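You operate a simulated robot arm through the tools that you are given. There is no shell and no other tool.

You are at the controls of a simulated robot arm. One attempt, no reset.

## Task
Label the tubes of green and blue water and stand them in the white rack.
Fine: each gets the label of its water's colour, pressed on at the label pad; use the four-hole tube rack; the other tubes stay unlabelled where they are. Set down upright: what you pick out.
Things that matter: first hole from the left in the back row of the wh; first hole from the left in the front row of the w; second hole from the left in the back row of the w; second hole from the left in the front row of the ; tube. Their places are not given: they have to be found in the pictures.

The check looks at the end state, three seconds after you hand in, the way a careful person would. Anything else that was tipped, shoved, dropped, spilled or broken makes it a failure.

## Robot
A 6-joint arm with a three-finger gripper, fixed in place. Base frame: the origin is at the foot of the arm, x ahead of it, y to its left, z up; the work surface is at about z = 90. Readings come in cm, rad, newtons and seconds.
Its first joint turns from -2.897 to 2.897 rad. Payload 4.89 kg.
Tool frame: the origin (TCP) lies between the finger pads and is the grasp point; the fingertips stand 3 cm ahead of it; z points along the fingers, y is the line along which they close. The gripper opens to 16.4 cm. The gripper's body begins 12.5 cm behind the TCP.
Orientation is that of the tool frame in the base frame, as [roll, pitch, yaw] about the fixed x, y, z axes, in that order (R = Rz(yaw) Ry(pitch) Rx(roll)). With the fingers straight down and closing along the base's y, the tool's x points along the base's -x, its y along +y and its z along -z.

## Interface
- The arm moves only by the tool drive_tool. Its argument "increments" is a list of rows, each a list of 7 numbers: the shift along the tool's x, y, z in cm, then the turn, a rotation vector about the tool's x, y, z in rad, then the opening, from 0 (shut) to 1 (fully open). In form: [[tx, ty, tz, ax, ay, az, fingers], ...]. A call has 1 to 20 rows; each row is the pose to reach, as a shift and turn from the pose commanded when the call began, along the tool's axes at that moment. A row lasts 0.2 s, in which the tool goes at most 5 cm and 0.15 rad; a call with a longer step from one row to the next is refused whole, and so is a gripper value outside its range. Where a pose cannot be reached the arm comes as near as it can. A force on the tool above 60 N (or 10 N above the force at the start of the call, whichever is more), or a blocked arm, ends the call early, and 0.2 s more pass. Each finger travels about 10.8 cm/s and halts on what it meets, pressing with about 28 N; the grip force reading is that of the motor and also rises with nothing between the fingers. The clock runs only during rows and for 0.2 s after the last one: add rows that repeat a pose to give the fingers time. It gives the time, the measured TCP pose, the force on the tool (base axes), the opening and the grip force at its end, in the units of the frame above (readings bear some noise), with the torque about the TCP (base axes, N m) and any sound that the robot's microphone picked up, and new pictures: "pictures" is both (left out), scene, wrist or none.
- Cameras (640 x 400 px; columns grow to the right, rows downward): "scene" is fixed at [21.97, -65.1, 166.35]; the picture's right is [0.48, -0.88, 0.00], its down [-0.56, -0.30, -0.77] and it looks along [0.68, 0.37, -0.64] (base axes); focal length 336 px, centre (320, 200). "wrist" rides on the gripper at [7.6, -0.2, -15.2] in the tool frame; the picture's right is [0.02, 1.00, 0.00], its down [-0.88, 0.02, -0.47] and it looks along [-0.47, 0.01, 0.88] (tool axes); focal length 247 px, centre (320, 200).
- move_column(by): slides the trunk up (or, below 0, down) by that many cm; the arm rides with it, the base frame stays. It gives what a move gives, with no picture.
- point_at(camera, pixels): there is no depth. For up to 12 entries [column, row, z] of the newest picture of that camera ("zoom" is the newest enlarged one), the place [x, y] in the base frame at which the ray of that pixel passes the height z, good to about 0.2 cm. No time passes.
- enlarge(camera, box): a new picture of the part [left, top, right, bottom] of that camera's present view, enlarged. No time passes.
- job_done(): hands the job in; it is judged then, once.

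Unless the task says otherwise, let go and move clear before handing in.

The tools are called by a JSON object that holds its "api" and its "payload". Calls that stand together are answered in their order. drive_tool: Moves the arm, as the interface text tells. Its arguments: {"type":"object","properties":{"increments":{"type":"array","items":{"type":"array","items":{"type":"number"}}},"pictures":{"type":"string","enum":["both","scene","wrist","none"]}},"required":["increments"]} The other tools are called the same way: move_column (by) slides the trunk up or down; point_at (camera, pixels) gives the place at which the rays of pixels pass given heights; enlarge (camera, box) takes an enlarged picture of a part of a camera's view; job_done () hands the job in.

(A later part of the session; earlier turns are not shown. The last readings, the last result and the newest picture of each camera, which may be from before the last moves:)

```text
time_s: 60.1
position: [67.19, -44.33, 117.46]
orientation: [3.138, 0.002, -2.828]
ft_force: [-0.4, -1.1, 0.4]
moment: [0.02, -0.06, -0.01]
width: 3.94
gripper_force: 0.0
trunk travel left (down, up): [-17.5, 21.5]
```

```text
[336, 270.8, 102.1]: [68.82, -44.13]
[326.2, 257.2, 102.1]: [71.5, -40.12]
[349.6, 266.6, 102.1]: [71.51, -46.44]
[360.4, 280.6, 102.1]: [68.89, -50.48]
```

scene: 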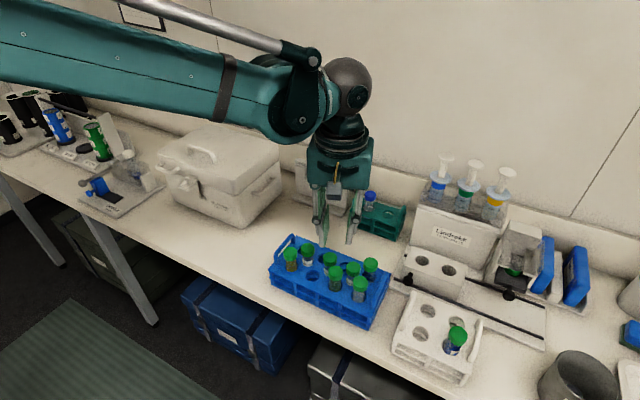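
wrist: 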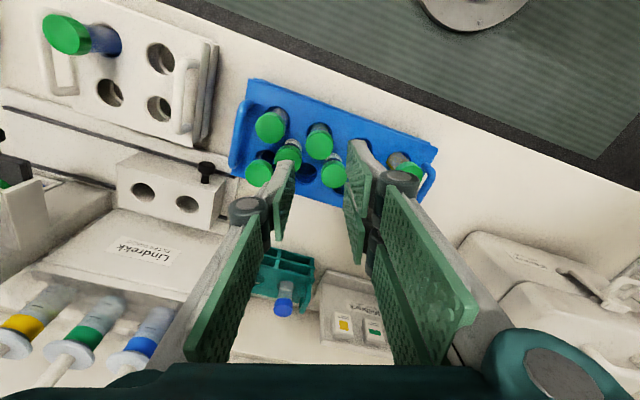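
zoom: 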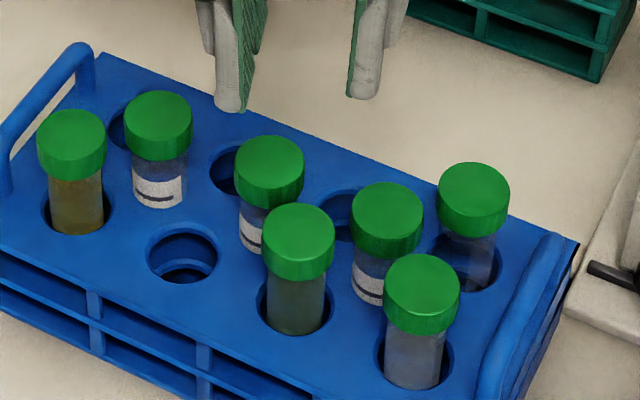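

Green tube at (68.39,-43.92) with middle caps at (71.54,-40.8) and (71.6,-47.2) — same geometry as before. I'll descend to tips just above the caps.

{"api": "drive_tool", "payload": {"increments": [[0.05, 0, 3, 0, 0, 0, 0.238], [0.1, 0, 6, 0, 0, 0, 0.238], [0.1, 0, 9, 0, 0, 0, 0.238], [0.1, 0, 11, 0, 0, 0, 0.238], [0.1, 0, 11.8, 0, 0, 0, 0.238], [0.1, 0, 11.8, 0, 0, 0, 0.238]]}}

{"api": "enlarge", "payload": {"camera": "wrist", "box": [255, 130, 385, 255]}}

{"api": "enlarge", "payload": {"camera": "scene", "box": [295, 230, 385, 300]}}

```text
time_s: 61.5
position: [67.22, -44.69, 105.64]
orientation: [3.139, 0.003, -2.83]
ft_force: [-0.6, 0.0, -0.4]
moment: [0.02, 0.0, 0.0]
width: 3.92
gripper_force: 0.1
trunk travel left (down, up): [-17.5, 21.5]
```

scene: 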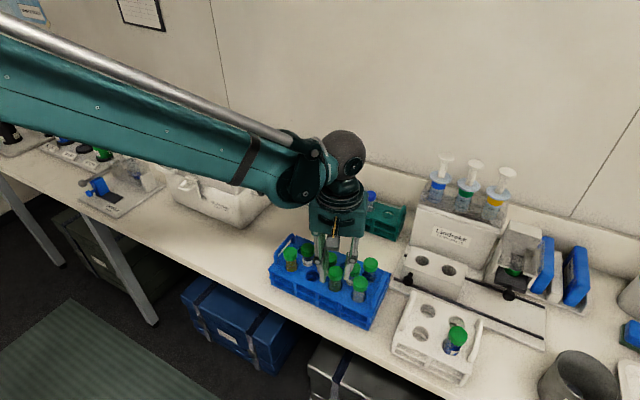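
wrist: 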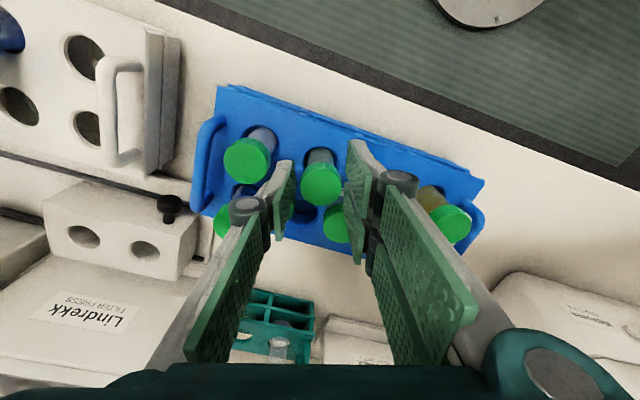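

```text
3.20 times, centred on (320, 192) of wrist
```

zoom: 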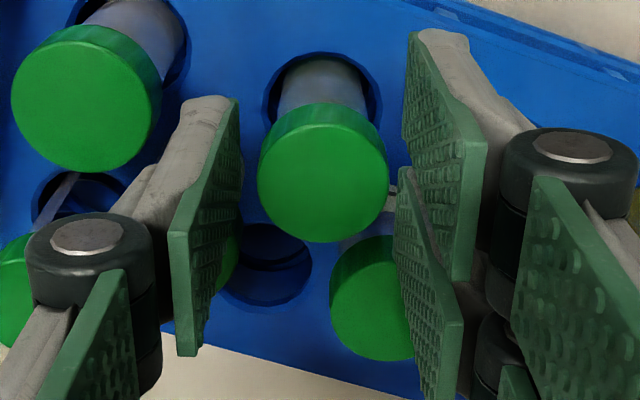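

```text
5.71 times, centred on (340, 265) of scene
```

zoom: 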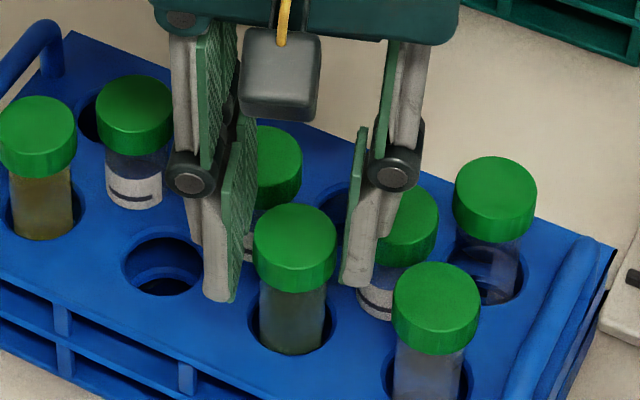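

{"api": "point_at", "payload": {"camera": "wrist", "pixels": [[342.2, 223.75, 102.1], [344.1, 211.9, 102.9], [321, 185, 102.1], [300.7, 185, 102.1], [341.5, 185, 102.1], [246.5, 161, 102.1]]}}

{"api": "enlarge", "payload": {"camera": "wrist", "box": [290, 150, 370, 250]}}

```text
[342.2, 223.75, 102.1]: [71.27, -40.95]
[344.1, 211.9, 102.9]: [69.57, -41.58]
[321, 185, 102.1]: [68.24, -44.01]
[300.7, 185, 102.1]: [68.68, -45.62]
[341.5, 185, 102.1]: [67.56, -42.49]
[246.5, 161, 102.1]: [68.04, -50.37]
```

```text
4.00 times, centred on (330, 200) of wrist
```

zoom: 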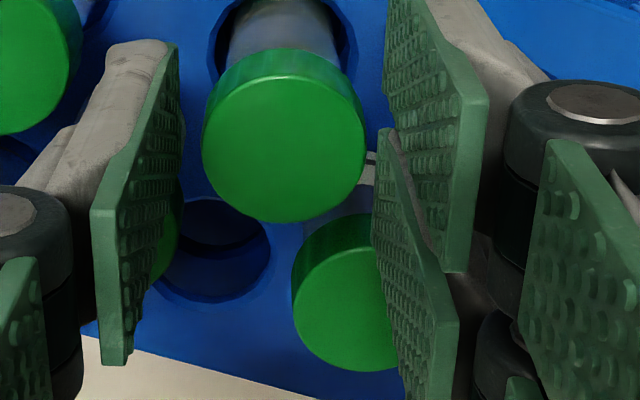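

Clearances look about the same as for the blue tube (≈0.2 cm). I'll creep down 1 cm with force checks.

{"api": "drive_tool", "payload": {"increments": [[0, 0, 0.3, 0, 0, 0, 0.238], [0, 0, 0.55, 0, 0, 0, 0.238], [0, 0, 0.8, 0, 0, 0, 0.238], [0, 0, 1.0, 0, 0, 0, 0.238]], "pictures": "none"}}

```text
time_s: 62.5
position: [67.31, -44.36, 104.66]
orientation: [3.138, 0.004, -2.83]
ft_force: [-0.1, 0.2, 0.7]
moment: [0.03, -0.02, 0.02]
width: 3.94
gripper_force: 0.1
trunk travel left (down, up): [-17.5, 21.5]
```

{"api": "drive_tool", "payload": {"increments": [[0, 0, 0.2, 0, 0, 0, 0.238], [0, 0, 0.4, 0, 0, 0, 0.238], [0, 0, 0.6, 0, 0, 0, 0.238], [0, 0, 0.8, 0, 0, 0, 0.238]], "pictures": "none"}}

```text
time_s: 63.5
position: [67.24, -44.48, 103.91]
orientation: [3.139, 0.004, -2.828]
ft_force: [-0.2, 0.7, -0.3]
moment: [-0.01, -0.01, -0.05]
width: 3.96
gripper_force: 0.0
trunk travel left (down, up): [-17.5, 21.5]
```

No contact force. I'll descend the final 1.4 cm.

{"api": "drive_tool", "payload": {"increments": [[0, 0, 0.3, 0, 0, 0, 0.238], [0, 0, 0.6, 0, 0, 0, 0.238], [0, 0, 0.9, 0, 0, 0, 0.238], [0, 0, 1.2, 0, 0, 0, 0.238], [0, 0, 1.4, 0, 0, 0, 0.238]], "pictures": "both"}}

{"api": "enlarge", "payload": {"camera": "wrist", "box": [255, 130, 385, 255]}}

{"api": "enlarge", "payload": {"camera": "scene", "box": [295, 230, 385, 300]}}

```text
time_s: 64.7
position: [67.46, -44.36, 102.56]
orientation: [3.137, 0.004, -2.828]
ft_force: [-1.1, 0.8, 0.5]
moment: [-0.02, -0.01, -0.01]
width: 3.93
gripper_force: 0.0
trunk travel left (down, up): [-17.5, 21.5]
```

scene: 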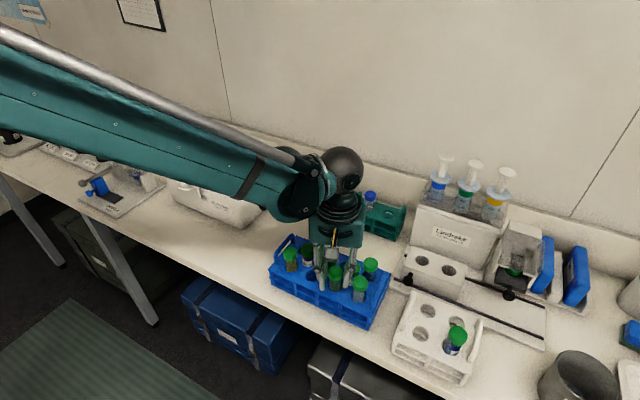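
wrist: 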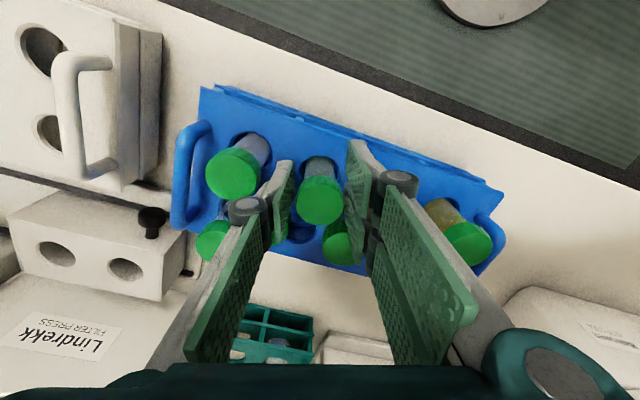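

```text
3.20 times, centred on (320, 192) of wrist
```

zoom: 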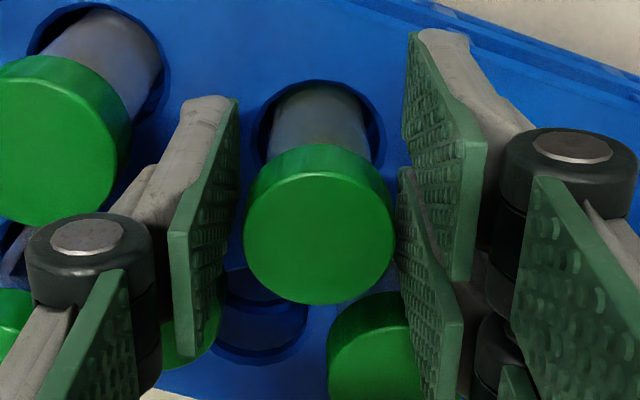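

```text
5.71 times, centred on (340, 265) of scene
```

zoom: 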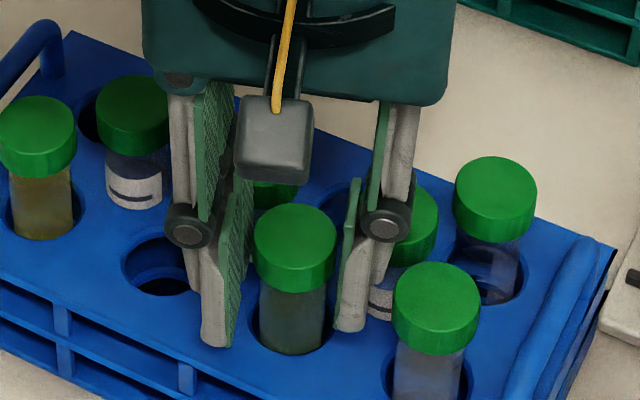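

The green tube's cap sits between the single finger and the front finger of the pair, with no contact elsewhere. I'll close the grip.

{"api": "drive_tool", "payload": {"increments": [[0, 0, 0, 0, 0, 0, 0.22], [0, 0, 0, 0, 0, 0, 0.21], [0, 0, 0, 0, 0, 0, 0.15], [0, 0, 0, 0, 0, 0, 0.05], [0, 0, 0, 0, 0, 0, 0.0]], "pictures": "none"}}

```text
time_s: 65.9
position: [67.41, -44.44, 102.54]
orientation: [3.138, 0.006, -2.83]
ft_force: [0.3, 0.8, -0.4]
moment: [0.0, 0.01, -0.02]
width: 3.31
gripper_force: 28.2
trunk travel left (down, up): [-17.5, 21.5]
```

The grip is firm (3.31 cm, 28 N). I'll lift 15 cm.

{"api": "drive_tool", "payload": {"increments": [[0, 0, -0.5, 0, 0, 0, 0], [0, 0, -1.2, 0, 0, 0, 0], [0, 0, -2.2, 0, 0, 0, 0], [0, 0, -3.5, 0, 0, 0, 0], [0, 0, -5, 0, 0, 0, 0], [0, 0, -7, 0, 0, 0, 0], [0, 0, -9, 0, 0, 0, 0], [0, 0, -11, 0, 0, 0, 0], [0, 0, -13, 0, 0, 0, 0], [0, 0, -15, 0, 0, 0, 0], [0, 0, -15, 0, 0, 0, 0]]}}

{"api": "enlarge", "payload": {"camera": "scene", "box": [265, 185, 395, 325]}}

{"api": "enlarge", "payload": {"camera": "wrist", "box": [220, 80, 420, 260]}}

```text
time_s: 68.3
position: [67.41, -44.49, 117.55]
orientation: [3.138, 0.004, -2.83]
ft_force: [-0.1, -0.7, 0.8]
moment: [-0.01, -0.02, 0.03]
width: 3.29
gripper_force: 27.4
trunk travel left (down, up): [-17.5, 21.5]
```

scene: 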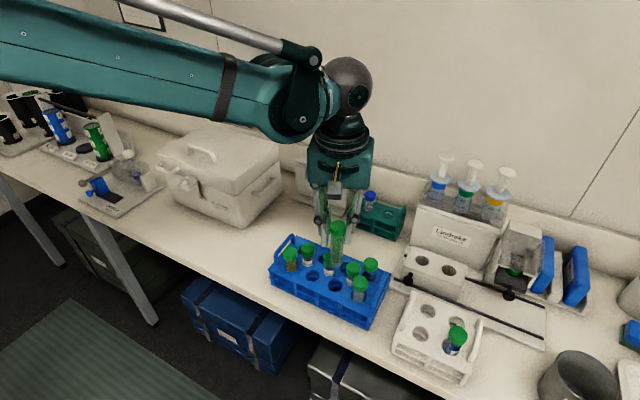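
wrist: 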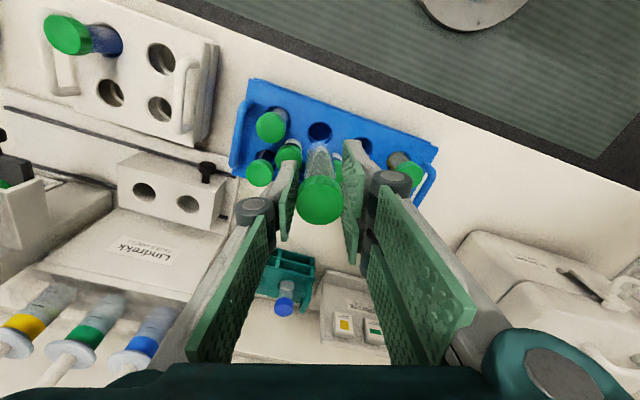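

```text
2.86 times, centred on (330, 255) of scene
```

zoom: 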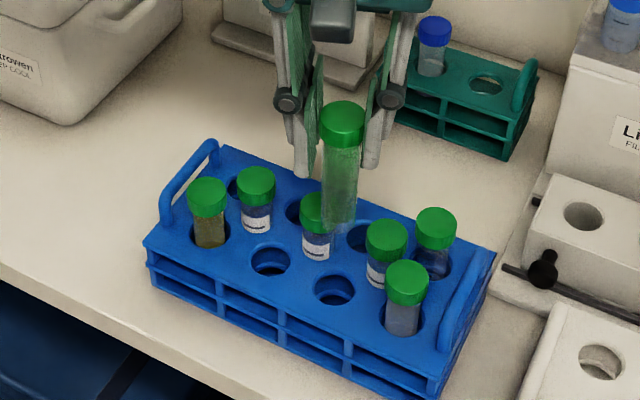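

```text
2.22 times, centred on (320, 170) of wrist
```

zoom: 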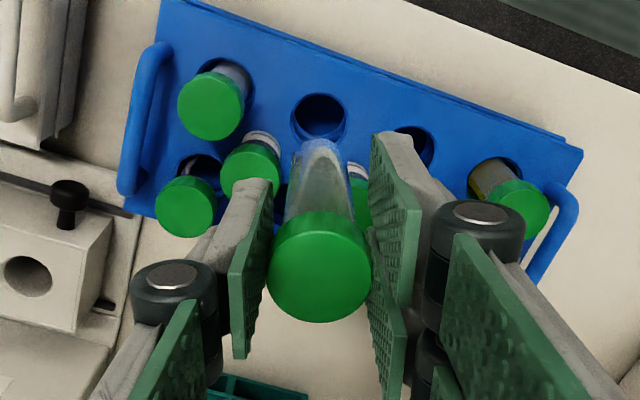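

The green tube is out and upright. I'll carry it in front of the green label at y≈-22.

{"api": "drive_tool", "payload": {"increments": [[-1.2, 0.7, -0.5, 0, 0, 0, 0], [-3.5, 1.8, -1.05, 0, 0, 0, 0], [-6.5, 3.4, -1.05, 0, 0, 0, 0], [-9.7, 5.0, -1.05, 0, 0, 0, 0], [-12.9, 6.7, -1.05, 0, 0, 0, 0], [-16.1, 8.4, -1.05, 0, 0, 0, 0], [-19.3, 10.0, -1.05, 0, 0, 0, 0], [-22.3, 11.6, -1.05, 0, 0, 0, 0], [-24.8, 12.9, -1.05, 0, 0, 0, 0], [-26.6, 13.8, -1.05, 0, 0, 0, 0], [-27.45, 14.36, -1.05, 0, 0, 0, 0], [-27.45, 14.36, -1.05, 0, 0, 0, 0]]}}

{"api": "enlarge", "payload": {"camera": "wrist", "box": [230, 100, 410, 250]}}

{"api": "enlarge", "payload": {"camera": "scene", "box": [255, 110, 395, 230]}}

```text
time_s: 70.9
position: [89.0, -22.43, 118.48]
orientation: [3.138, 0.004, -2.829]
ft_force: [0.6, 0.2, -0.9]
moment: [-0.05, 0.01, 0.0]
width: 3.33
gripper_force: 27.7
trunk travel left (down, up): [-17.5, 21.5]
```

scene: 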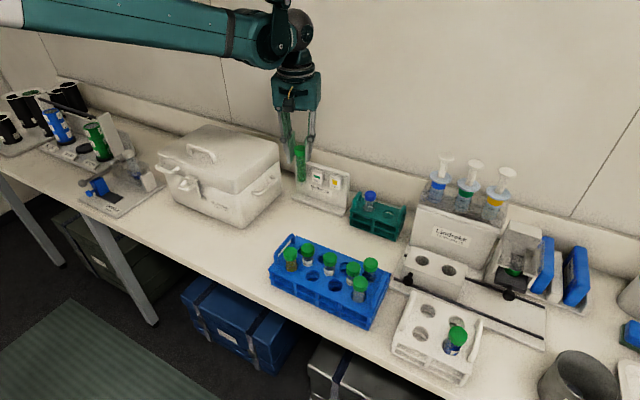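
wrist: 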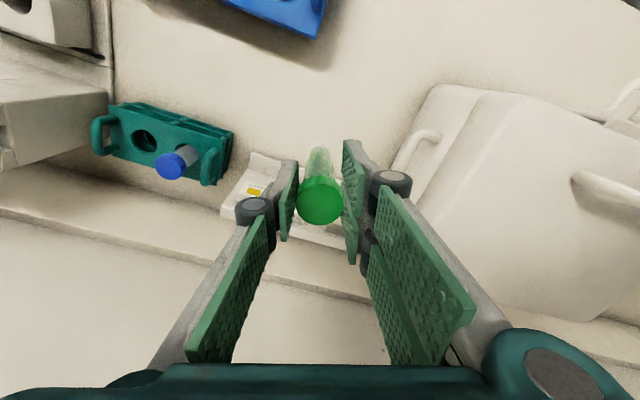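

```text
2.67 times, centred on (320, 175) of wrist
```

zoom: 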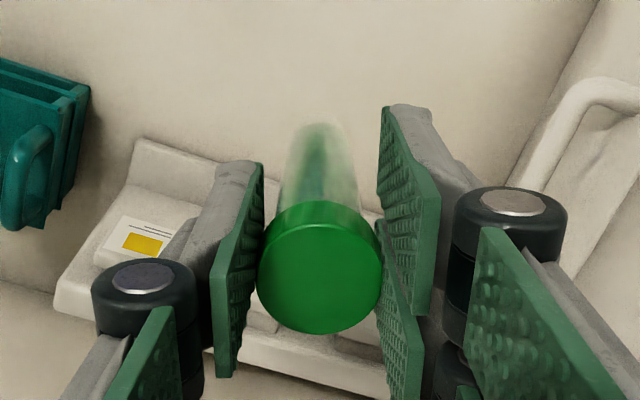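

```text
3.33 times, centred on (325, 170) of scene
```

zoom: 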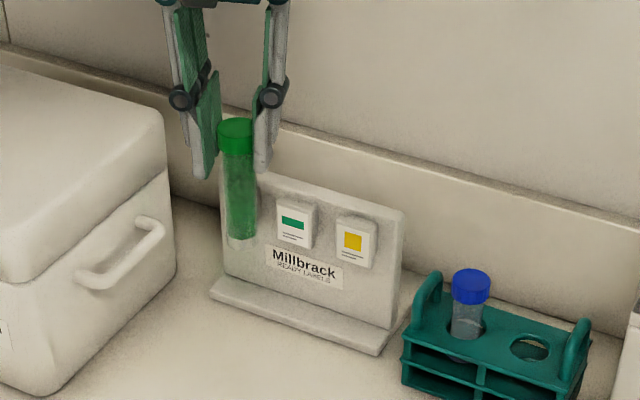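

The green label is visible and undisturbed. I'll lower the tube in front of it, as I did for blue.

{"api": "drive_tool", "payload": {"increments": [[-0.8, -0.25, 1.7, 0, 0, 0, 0], [-1.6, -0.5, 3.7, 0, 0, 0, 0], [-2.5, -0.75, 5.7, 0, 0, 0, 0], [-3.4, -1.0, 7.7, 0, 0, 0, 0], [-4.0, -1.2, 9.1, 0, 0, 0, 0], [-4.31, -1.29, 9.8, 0, 0, 0, 0], [-4.31, -1.29, 9.8, 0, 0, 0, 0]]}}

{"api": "enlarge", "payload": {"camera": "wrist", "box": [230, 120, 410, 270]}}

{"api": "enlarge", "payload": {"camera": "scene", "box": [275, 120, 375, 220]}}

```text
time_s: 72.5
position: [93.62, -22.34, 108.76]
orientation: [3.137, 0.003, -2.829]
ft_force: [-0.5, -0.1, 0.1]
moment: [-0.03, 0.01, -0.02]
width: 3.32
gripper_force: 27.7
trunk travel left (down, up): [-17.5, 21.5]
```

scene: 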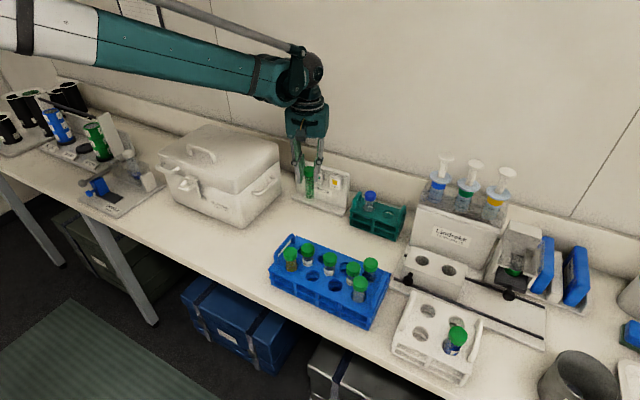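
wrist: 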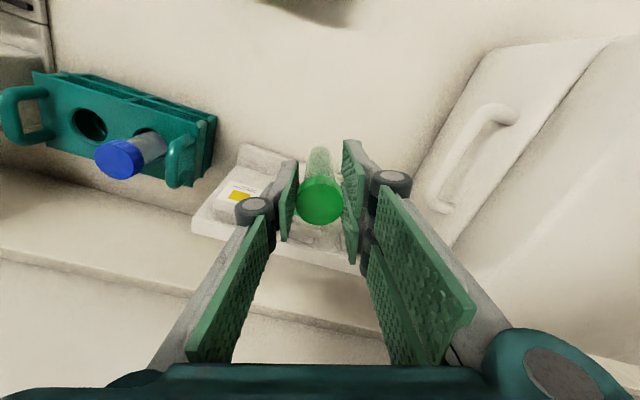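

```text
2.67 times, centred on (320, 195) of wrist
```

zoom: 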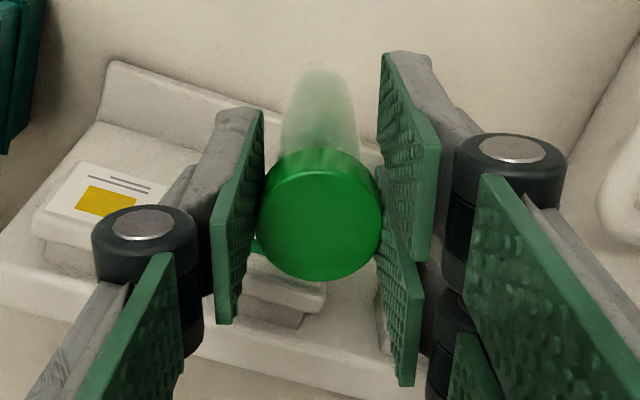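

```text
4.00 times, centred on (325, 170) of scene
```

zoom: 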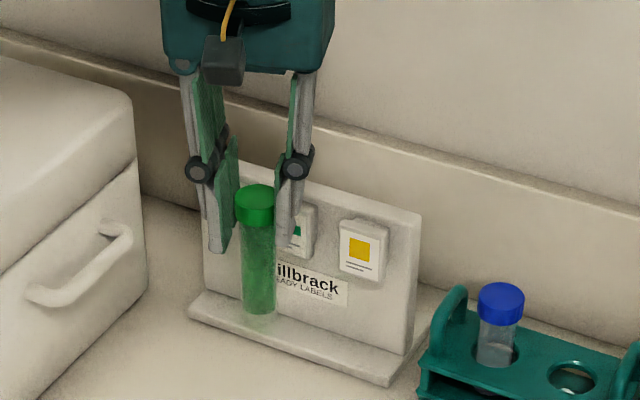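

The tube lines up with the green label. I'll advance 2.8 cm, then creep in.

{"api": "drive_tool", "payload": {"increments": [[-0.7, -0.22, 0, 0, 0, 0, 0], [-1.4, -0.45, 0, 0, 0, 0, 0], [-2.1, -0.68, 0, 0, 0, 0, 0], [-2.66, -0.86, 0, 0, 0, 0, 0], [-2.95, -0.953, 0, 0, 0, 0, 0], [-3.2, -1.034, 0, 0, 0, 0, 0], [-3.2, -1.034, 0, 0, 0, 0, 0]]}}

{"api": "enlarge", "payload": {"camera": "scene", "box": [285, 130, 355, 200]}}

```text
time_s: 74.1
position: [96.83, -22.3, 108.95]
orientation: [3.139, 0.003, -2.828]
ft_force: [-1.1, -0.2, -0.8]
moment: [-0.02, 0.0, -0.03]
width: 3.29
gripper_force: 28.3
trunk travel left (down, up): [-17.5, 21.5]
```

scene: 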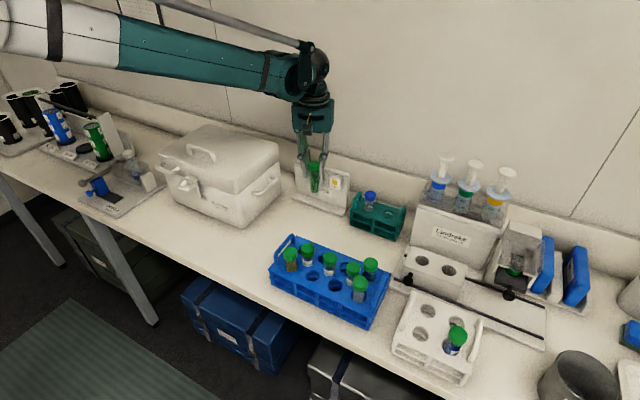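
wrist: 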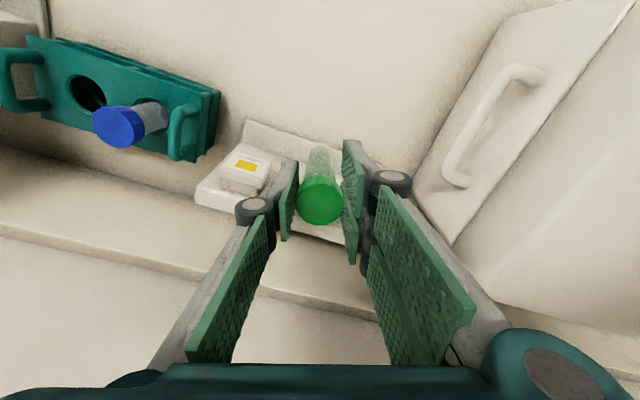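

```text
5.71 times, centred on (320, 165) of scene
```

zoom: 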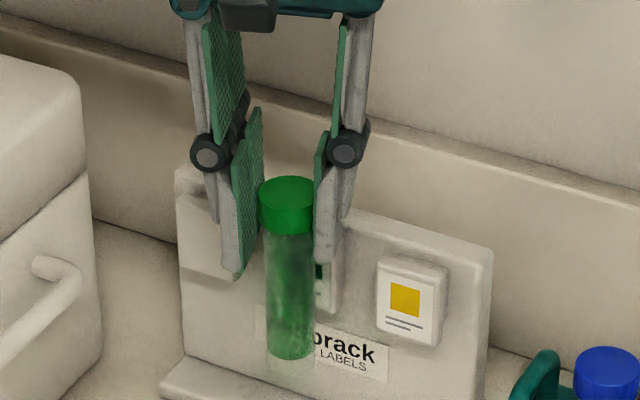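

Cmd x≈96.86, no clear contact yet. I'll creep forward 0.4 cm.

{"api": "drive_tool", "payload": {"increments": [[-0.1, -0.032, 0, 0, 0, 0, 0], [-0.2, -0.065, 0, 0, 0, 0, 0], [-0.3, -0.097, 0, 0, 0, 0, 0], [-0.38, -0.123, 0, 0, 0, 0, 0], [-0.38, -0.123, 0, 0, 0, 0, 0]], "pictures": "none"}}

```text
time_s: 75.3
position: [97.31, -22.25, 108.83]
orientation: [3.138, 0.004, -2.829]
ft_force: [-2.0, 1.5, -0.2]
moment: [0.04, 0.04, 0.0]
width: 3.28
gripper_force: 27.6
trunk travel left (down, up): [-17.5, 21.5]
```

{"api": "drive_tool", "payload": {"increments": [[-0.1, -0.032, 0, 0, 0, 0, 0], [-0.19, -0.062, 0, 0, 0, 0, 0], [-0.19, -0.062, 0, 0, 0, 0, 0]], "pictures": "none"}}

```text
time_s: 76.1
position: [97.55, -22.21, 108.98]
orientation: [3.138, 0.003, -2.828]
ft_force: [-2.2, 0.6, 0.9]
moment: [0.04, 0.09, 0.0]
width: 3.3
gripper_force: 27.4
trunk travel left (down, up): [-17.5, 21.5]
```

{"api": "drive_tool", "payload": {"increments": [[-0.1, -0.032, 0, 0, 0, 0, 0], [-0.19, -0.062, 0, 0, 0, 0, 0], [-0.19, -0.062, 0, 0, 0, 0, 0], [-0.19, -0.062, 0, 0, 0, 0, 0]], "pictures": "both"}}

{"api": "enlarge", "payload": {"camera": "scene", "box": [285, 130, 355, 200]}}

{"api": "enlarge", "payload": {"camera": "wrist", "box": [250, 130, 400, 280]}}

```text
time_s: 77.1
position: [97.69, -22.51, 108.97]
orientation: [3.137, 0.003, -2.829]
ft_force: [-2.6, -0.9, -0.3]
moment: [-0.02, 0.1, -0.05]
width: 3.27
gripper_force: 28.2
trunk travel left (down, up): [-17.5, 21.5]
```

scene: 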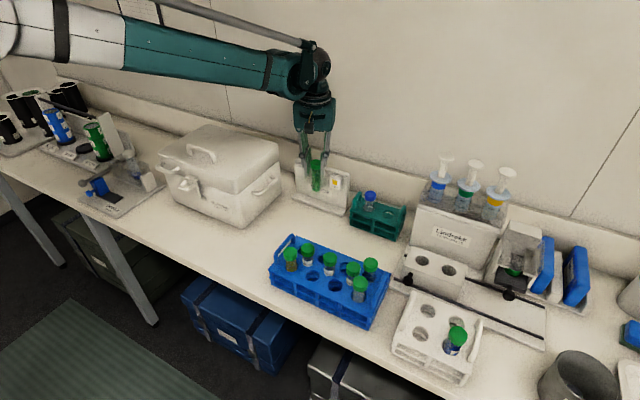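
wrist: 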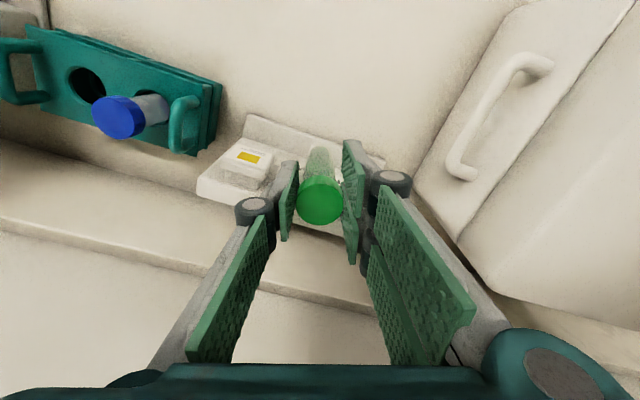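

```text
5.71 times, centred on (320, 165) of scene
```

zoom: 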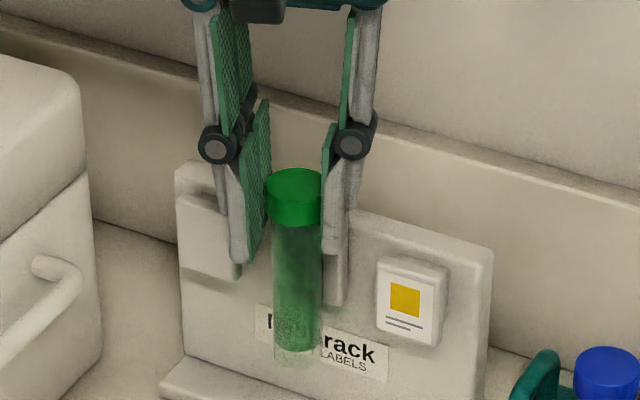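

```text
2.67 times, centred on (325, 205) of wrist
```

zoom: 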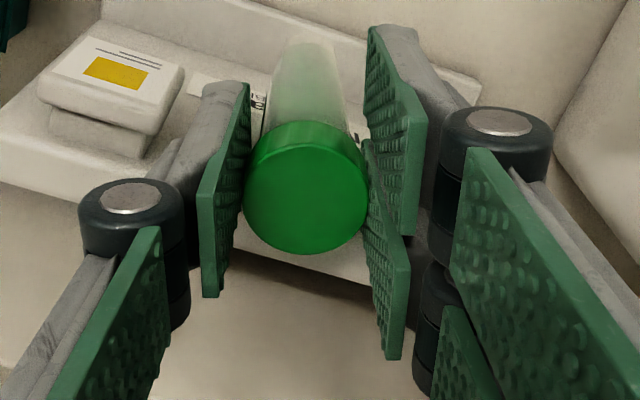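

Press is about -2.6 N, 0.10 N m — same as for blue. I'll back off and check the green block.

{"api": "drive_tool", "payload": {"increments": [[0.5, 0.16, 0, 0, 0, 0, 0], [1.4, 0.45, 0, 0, 0, 0, 0], [2.4, 0.78, 0, 0, 0, 0, 0], [3.4, 1.1, 0, 0, 0, 0, 0], [3.4, 1.1, 0, 0, 0, 0, 0]]}}

{"api": "enlarge", "payload": {"camera": "scene", "box": [285, 130, 355, 200]}}

{"api": "enlarge", "payload": {"camera": "wrist", "box": [230, 120, 410, 270]}}

```text
time_s: 78.3
position: [93.99, -22.15, 108.99]
orientation: [3.139, 0.002, -2.829]
ft_force: [0.5, -0.1, -0.8]
moment: [0.02, -0.01, 0.0]
width: 3.28
gripper_force: 28.1
trunk travel left (down, up): [-17.5, 21.5]
```

scene: 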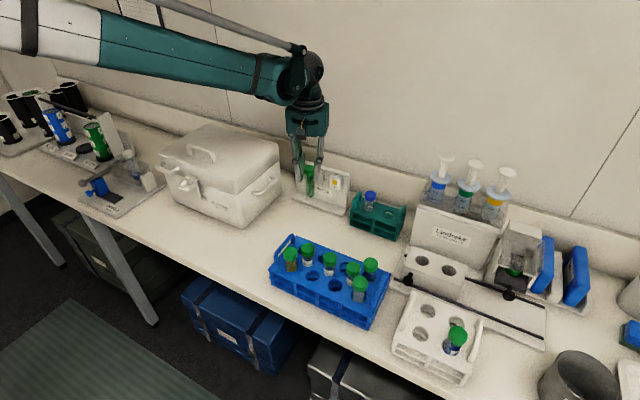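
wrist: 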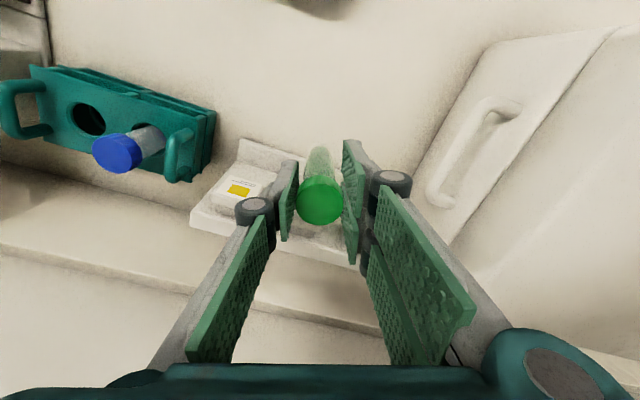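

```text
5.71 times, centred on (320, 165) of scene
```

zoom: 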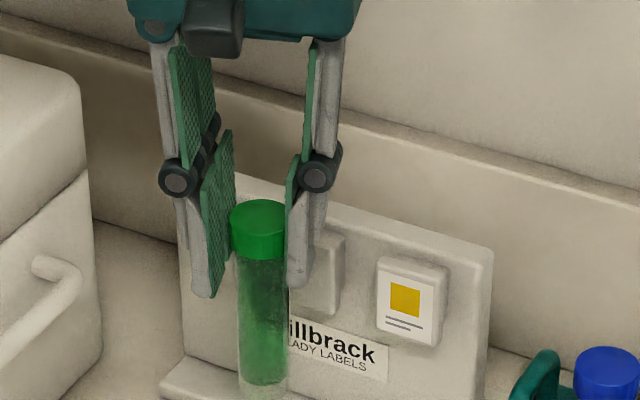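

```text
2.67 times, centred on (320, 195) of wrist
```

zoom: 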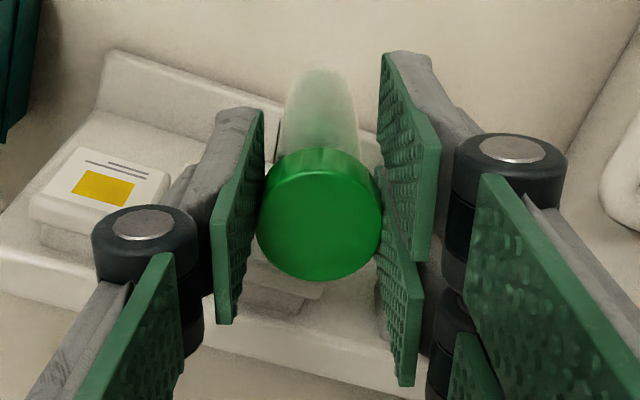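

The green block is now blank too, so the green label should be on the tube. I'll lift away and carry it to above the white rack's left side.

{"api": "drive_tool", "payload": {"increments": [[1.9, 0.615, -2, 0, 0, 0, 0], [4.28, 1.38, -5.5, 0, 0, 0, 0], [6.82, 1.68, -9, 0, 0, 0, 0], [10.44, 0.22, -11.5, 0, 0, 0, 0], [14.18, -2.25, -13, 0, 0, 0, 0], [17.92, -5.03, -13, 0, 0, 0, 0], [21.66, -7.82, -13, 0, 0, 0, 0], [25.39, -10.6, -13, 0, 0, 0, 0], [29.13, -13.39, -13, 0, 0, 0, 0], [32.67, -16.55, -13, 0, 0, 0, 0], [35.93, -20.13, -13, 0, 0, 0, 0], [37.44, -24.48, -13, 0, 0, 0, 0], [38.89, -28.95, -13, 0, 0, 0, 0], [39.96, -32.28, -13, 0, 0, 0, 0], [39.96, -32.28, -13, 0, 0, 0, 0]], "pictures": "scene"}}

```text
time_s: 81.5
position: [66.28, -65.39, 121.62]
orientation: [3.139, 0.004, -2.828]
ft_force: [0.1, -1.0, -1.9]
moment: [0.1, 0.04, -0.01]
width: 3.29
gripper_force: 28.3
trunk travel left (down, up): [-17.5, 21.5]
```

scene: 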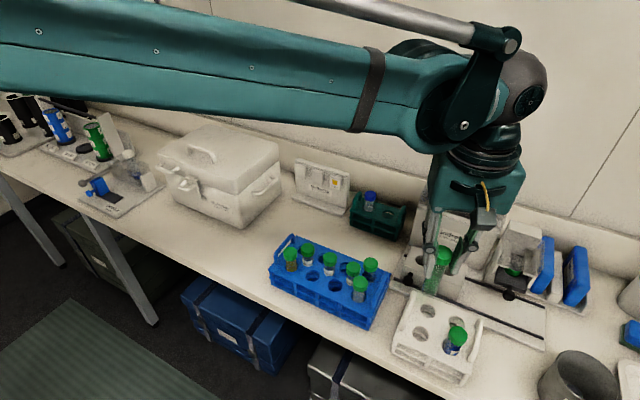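

Now I'll rotate to yaw -90° so the finger pair is on the -x side, for the front-left hole.

{"api": "drive_tool", "payload": {"increments": [[0, 0, 0, 0, 0, -0.14, 0], [0, 0, 0, 0, 0, -0.28, 0], [0, 0, 0, 0, 0, -0.42, 0], [0, 0, 0, 0, 0, -0.56, 0], [0, 0, 0, 0, 0, -0.7, 0], [0, 0, 0, 0, 0, -0.84, 0], [0, 0, 0, 0, 0, -0.98, 0], [0, 0, 0, 0, 0, -1.12, 0], [0, 0, 0, 0, 0, -1.2572, 0], [0, 0, 0, 0, 0, -1.2572, 0]]}}

{"api": "enlarge", "payload": {"camera": "wrist", "box": [220, 60, 420, 260]}}

{"api": "enlarge", "payload": {"camera": "scene", "box": [380, 220, 500, 380]}}

```text
time_s: 83.7
position: [65.98, -65.37, 121.66]
orientation: [-3.138, 0.003, -1.571]
ft_force: [0.2, 0.0, -0.2]
moment: [-0.02, 0.0, 0.01]
width: 3.28
gripper_force: 27.6
trunk travel left (down, up): [-17.5, 21.5]
```

scene: 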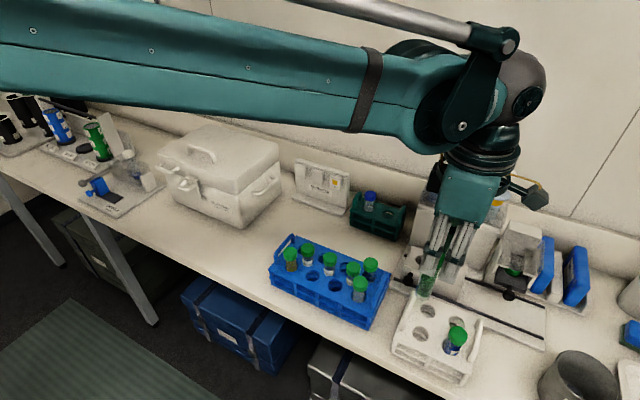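
wrist: 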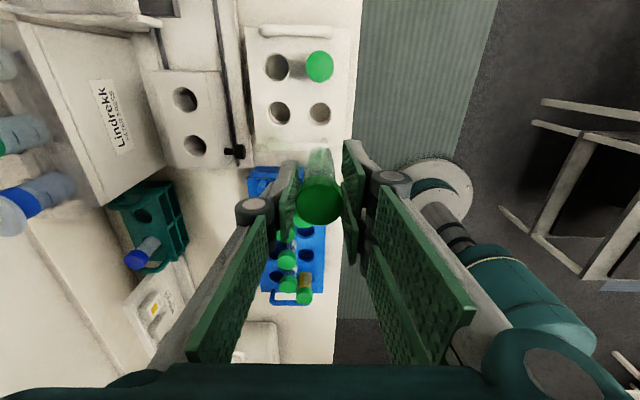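

```text
2.00 times, centred on (320, 160) of wrist
```

zoom: 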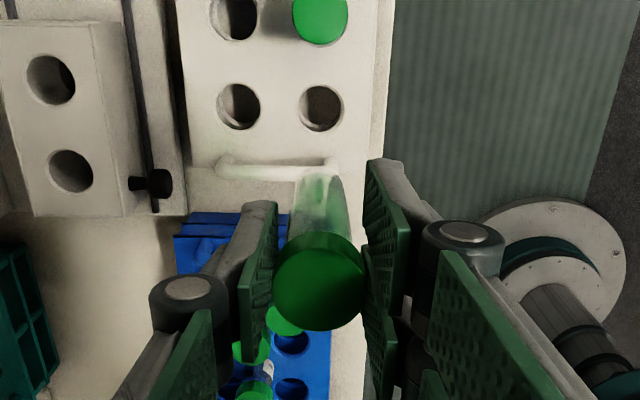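

```text
2.50 times, centred on (440, 300) of scene
```

zoom: 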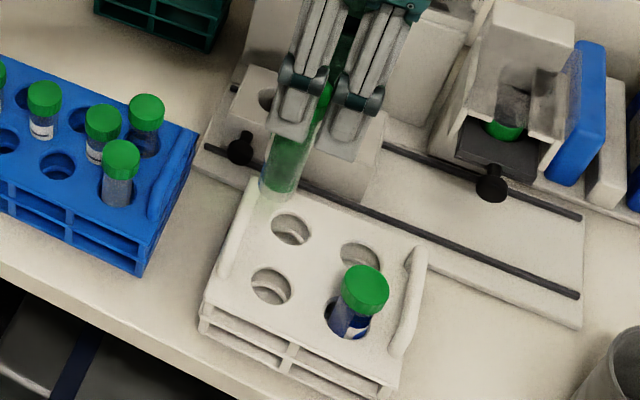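

{"api": "enlarge", "payload": {"camera": "wrist", "box": [260, 70, 370, 160]}}

{"api": "point_at", "payload": {"camera": "wrist", "pixels": [[320, 114, 96.1], [280, 113.5, 96.1], [320, 203, 121.2], [298.5, 203, 120.5], [341.5, 203, 120.5], [319.5, 67, 102.1]]}}

```text
4.44 times, centred on (315, 115) of wrist
```

zoom: 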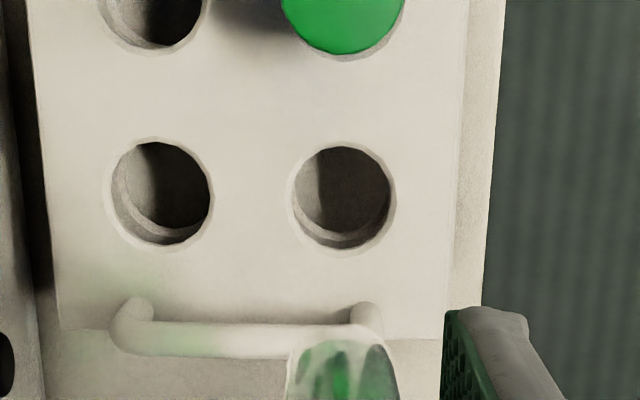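

```text
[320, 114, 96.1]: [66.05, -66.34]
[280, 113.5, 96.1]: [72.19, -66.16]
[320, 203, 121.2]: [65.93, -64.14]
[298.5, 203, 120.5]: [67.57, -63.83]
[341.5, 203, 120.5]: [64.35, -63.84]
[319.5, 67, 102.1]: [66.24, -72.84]
```

FL hole is at (66.05,-66.35) and the tube axis is at about (65.95,-64.15). I'll shift 2.2 cm toward -y and lower to just above the rack.

{"api": "drive_tool", "payload": {"increments": [[1.2, -0.05, 0.5, 0, 0, 0, 0], [2.2, -0.1, 2, 0, 0, 0, 0], [2.2, -0.1, 5, 0, 0, 0, 0], [2.2, -0.1, 8, 0, 0, 0, 0], [2.2, -0.1, 11, 0, 0, 0, 0], [2.2, -0.1, 12.3, 0, 0, 0, 0], [2.2, -0.1, 12.3, 0, 0, 0, 0]]}}

{"api": "enlarge", "payload": {"camera": "wrist", "box": [265, 100, 375, 200]}}

{"api": "enlarge", "payload": {"camera": "scene", "box": [390, 270, 490, 380]}}

```text
time_s: 85.3
position: [66.1, -67.58, 109.43]
orientation: [-3.139, 0.003, -1.573]
ft_force: [0.8, -0.5, -0.8]
moment: [0.03, 0.01, -0.01]
width: 3.26
gripper_force: 28.1
trunk travel left (down, up): [-17.5, 21.5]
```

scene: 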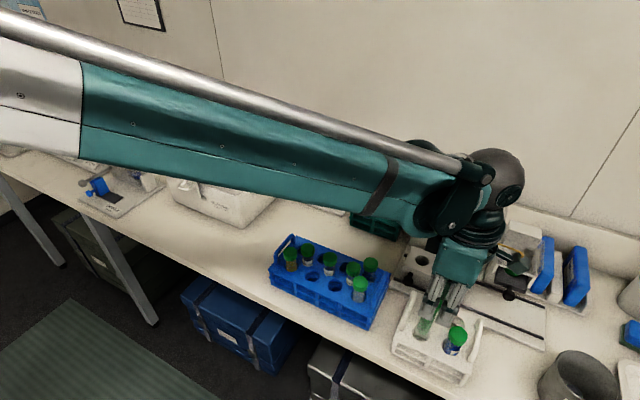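
wrist: 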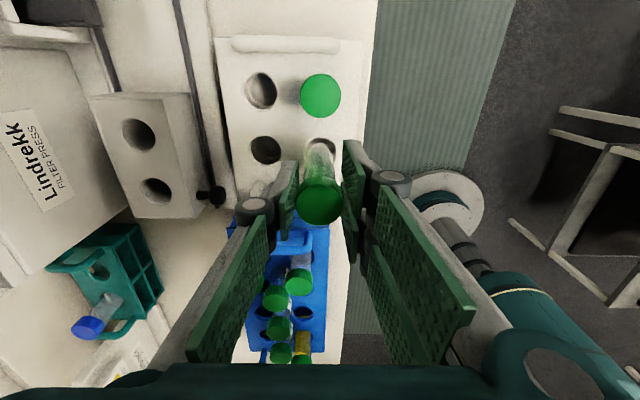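

```text
4.00 times, centred on (320, 150) of wrist
```

zoom: 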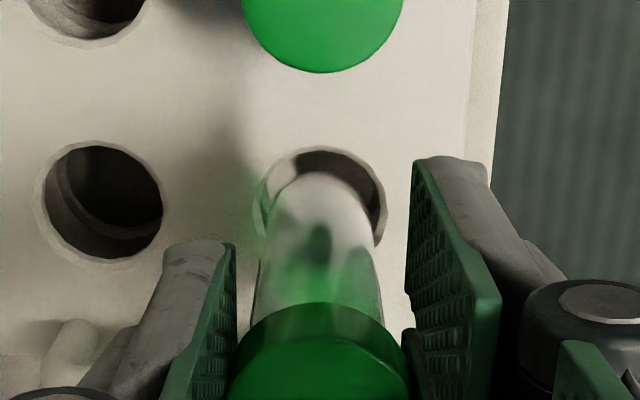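

```text
3.64 times, centred on (440, 325) of scene
```

zoom: 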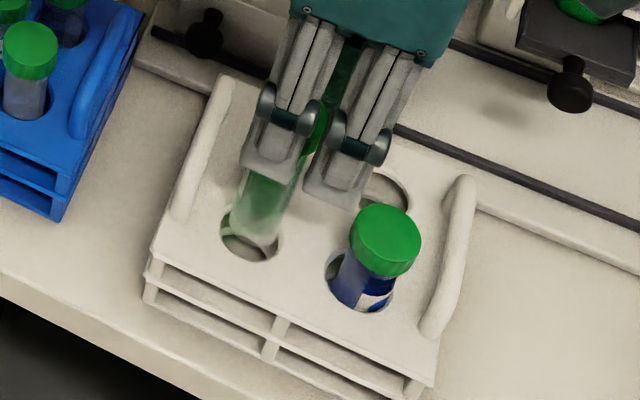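

{"api": "point_at", "payload": {"camera": "wrist", "pixels": [[320, 136.75, 96.1], [319.5, 143, 97.4], [303.75, 152, 96.1], [336.5, 152, 96.1], [306, 165, 100], [334, 165, 100]]}}

{"api": "point_at", "payload": {"camera": "scene", "pixels": [[420.3, 334.2, 96.1], [422.5, 331, 97.4]]}}

```text
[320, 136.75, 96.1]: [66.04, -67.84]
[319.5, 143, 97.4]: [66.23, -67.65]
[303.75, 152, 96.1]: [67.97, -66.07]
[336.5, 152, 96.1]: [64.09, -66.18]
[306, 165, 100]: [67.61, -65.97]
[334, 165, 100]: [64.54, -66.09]
```

```text
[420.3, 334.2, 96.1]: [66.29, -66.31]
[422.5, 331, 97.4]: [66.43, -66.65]
```

The wrist view suggests the tube bottom may be ~0.3–0.4 cm toward -y of the hole centre. I'll look closer before inserting.

{"api": "enlarge", "payload": {"camera": "scene", "box": [405, 305, 450, 355]}}

{"api": "enlarge", "payload": {"camera": "wrist", "box": [290, 125, 350, 175]}}

```text
8.00 times, centred on (428, 330) of scene
```

zoom: 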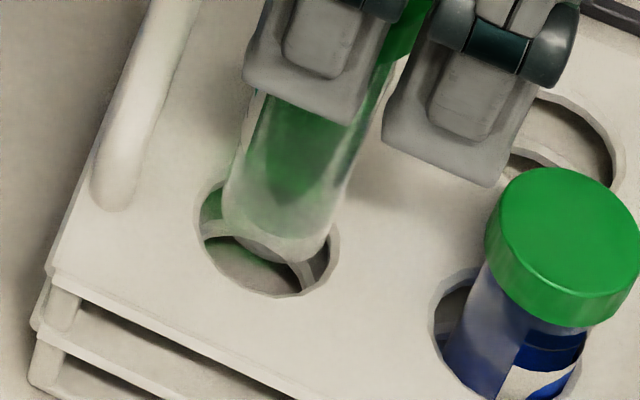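

```text
8.00 times, centred on (320, 150) of wrist
```

zoom: 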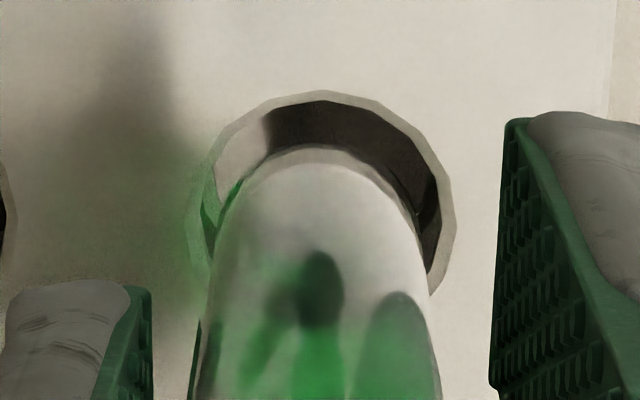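

In the close view the tube sits slightly toward the camera side (-y) of the hole, by perhaps 0.15–0.2 cm. I'll nudge +0.15 in y and lower slowly 2.5 cm.

{"api": "drive_tool", "payload": {"increments": [[-0.15, 0, 0, 0, 0, 0, 0], [-0.15, 0, 0.4, 0, 0, 0, 0], [-0.15, 0, 0.9, 0, 0, 0, 0], [-0.15, 0, 1.4, 0, 0, 0, 0], [-0.15, 0, 1.9, 0, 0, 0, 0], [-0.15, 0, 2.5, 0, 0, 0, 0]]}}

{"api": "enlarge", "payload": {"camera": "scene", "box": [395, 295, 475, 365]}}

{"api": "enlarge", "payload": {"camera": "wrist", "box": [280, 115, 370, 195]}}

```text
time_s: 86.7
position: [66.05, -67.5, 106.82]
orientation: [-3.138, 0.004, -1.573]
ft_force: [-0.8, -1.1, -0.6]
moment: [-0.01, -0.03, 0.0]
width: 3.32
gripper_force: 28.1
trunk travel left (down, up): [-17.5, 21.5]
```

scene: 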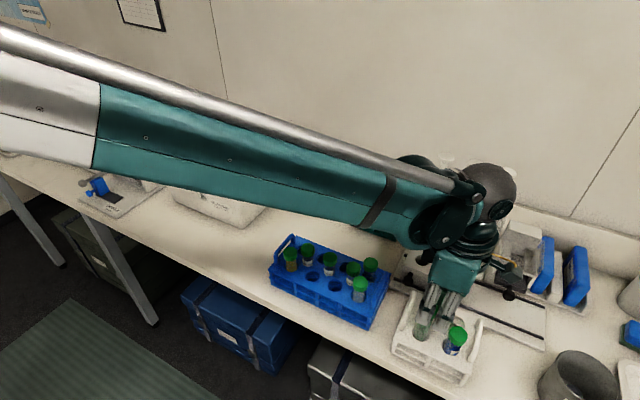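
wrist: 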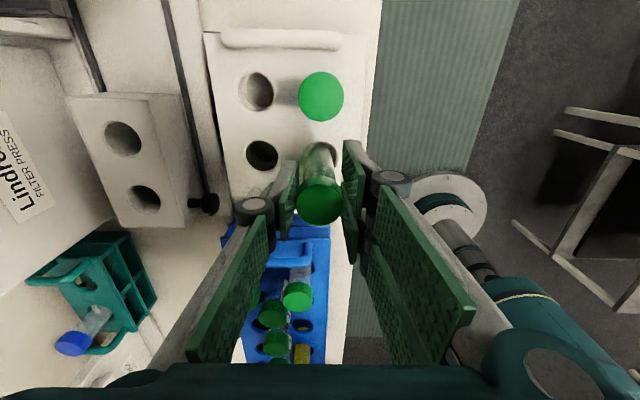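

```text
5.71 times, centred on (435, 330) of scene
```

zoom: 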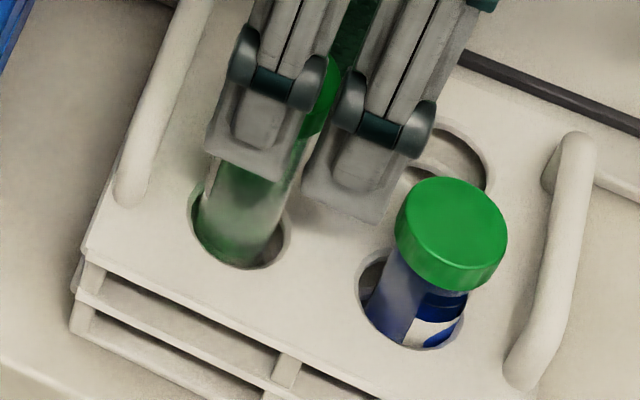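

```text
5.00 times, centred on (325, 155) of wrist
```

zoom: 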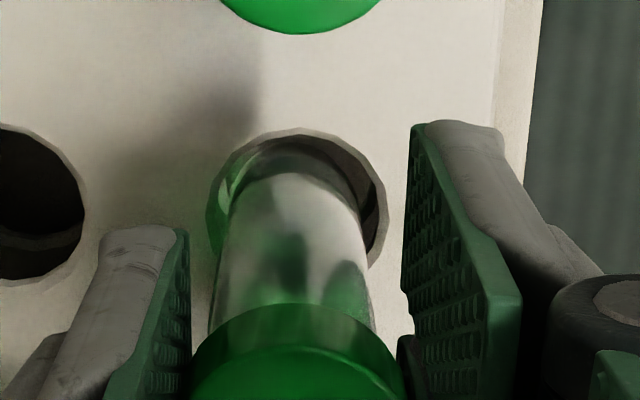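

The tube has entered the FL hole with no contact force. I'll lower another 2.8 cm.

{"api": "drive_tool", "payload": {"increments": [[0, 0, 0.6, 0, 0, 0, 0], [0, 0, 1.2, 0, 0, 0, 0], [0, 0, 1.8, 0, 0, 0, 0], [0, 0, 2.4, 0, 0, 0, 0], [0, 0, 2.8, 0, 0, 0, 0]]}}

{"api": "enlarge", "payload": {"camera": "scene", "box": [395, 285, 475, 365]}}

{"api": "enlarge", "payload": {"camera": "wrist", "box": [260, 60, 380, 230]}}

```text
time_s: 87.9
position: [66.12, -67.36, 104.12]
orientation: [-3.138, 0.003, -1.571]
ft_force: [-0.1, 0.4, -1.0]
moment: [-0.02, -0.02, 0.0]
width: 3.29
gripper_force: 28.0
trunk travel left (down, up): [-17.5, 21.5]
```

scene: 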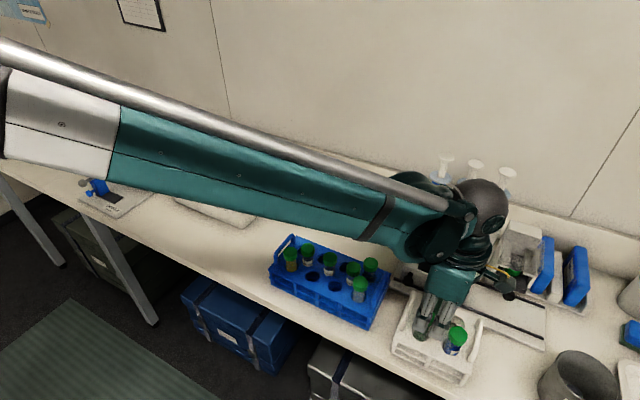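
wrist: 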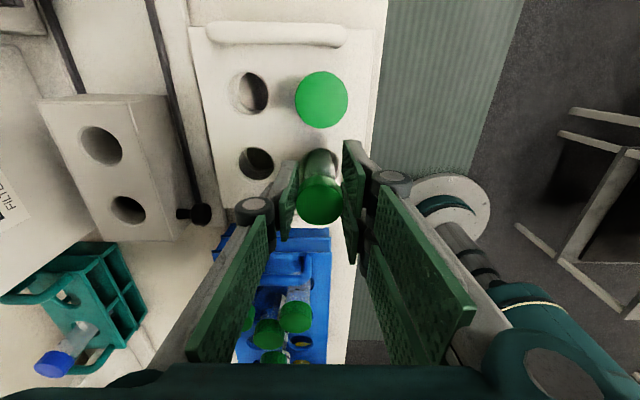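

```text
5.00 times, centred on (435, 325) of scene
```

zoom: 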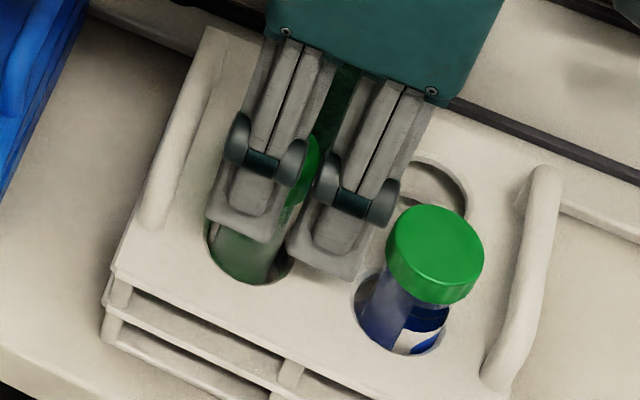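

```text
2.35 times, centred on (320, 145) of wrist
```

zoom: 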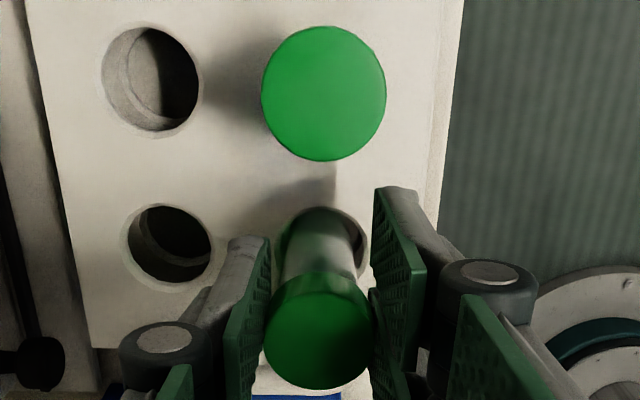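

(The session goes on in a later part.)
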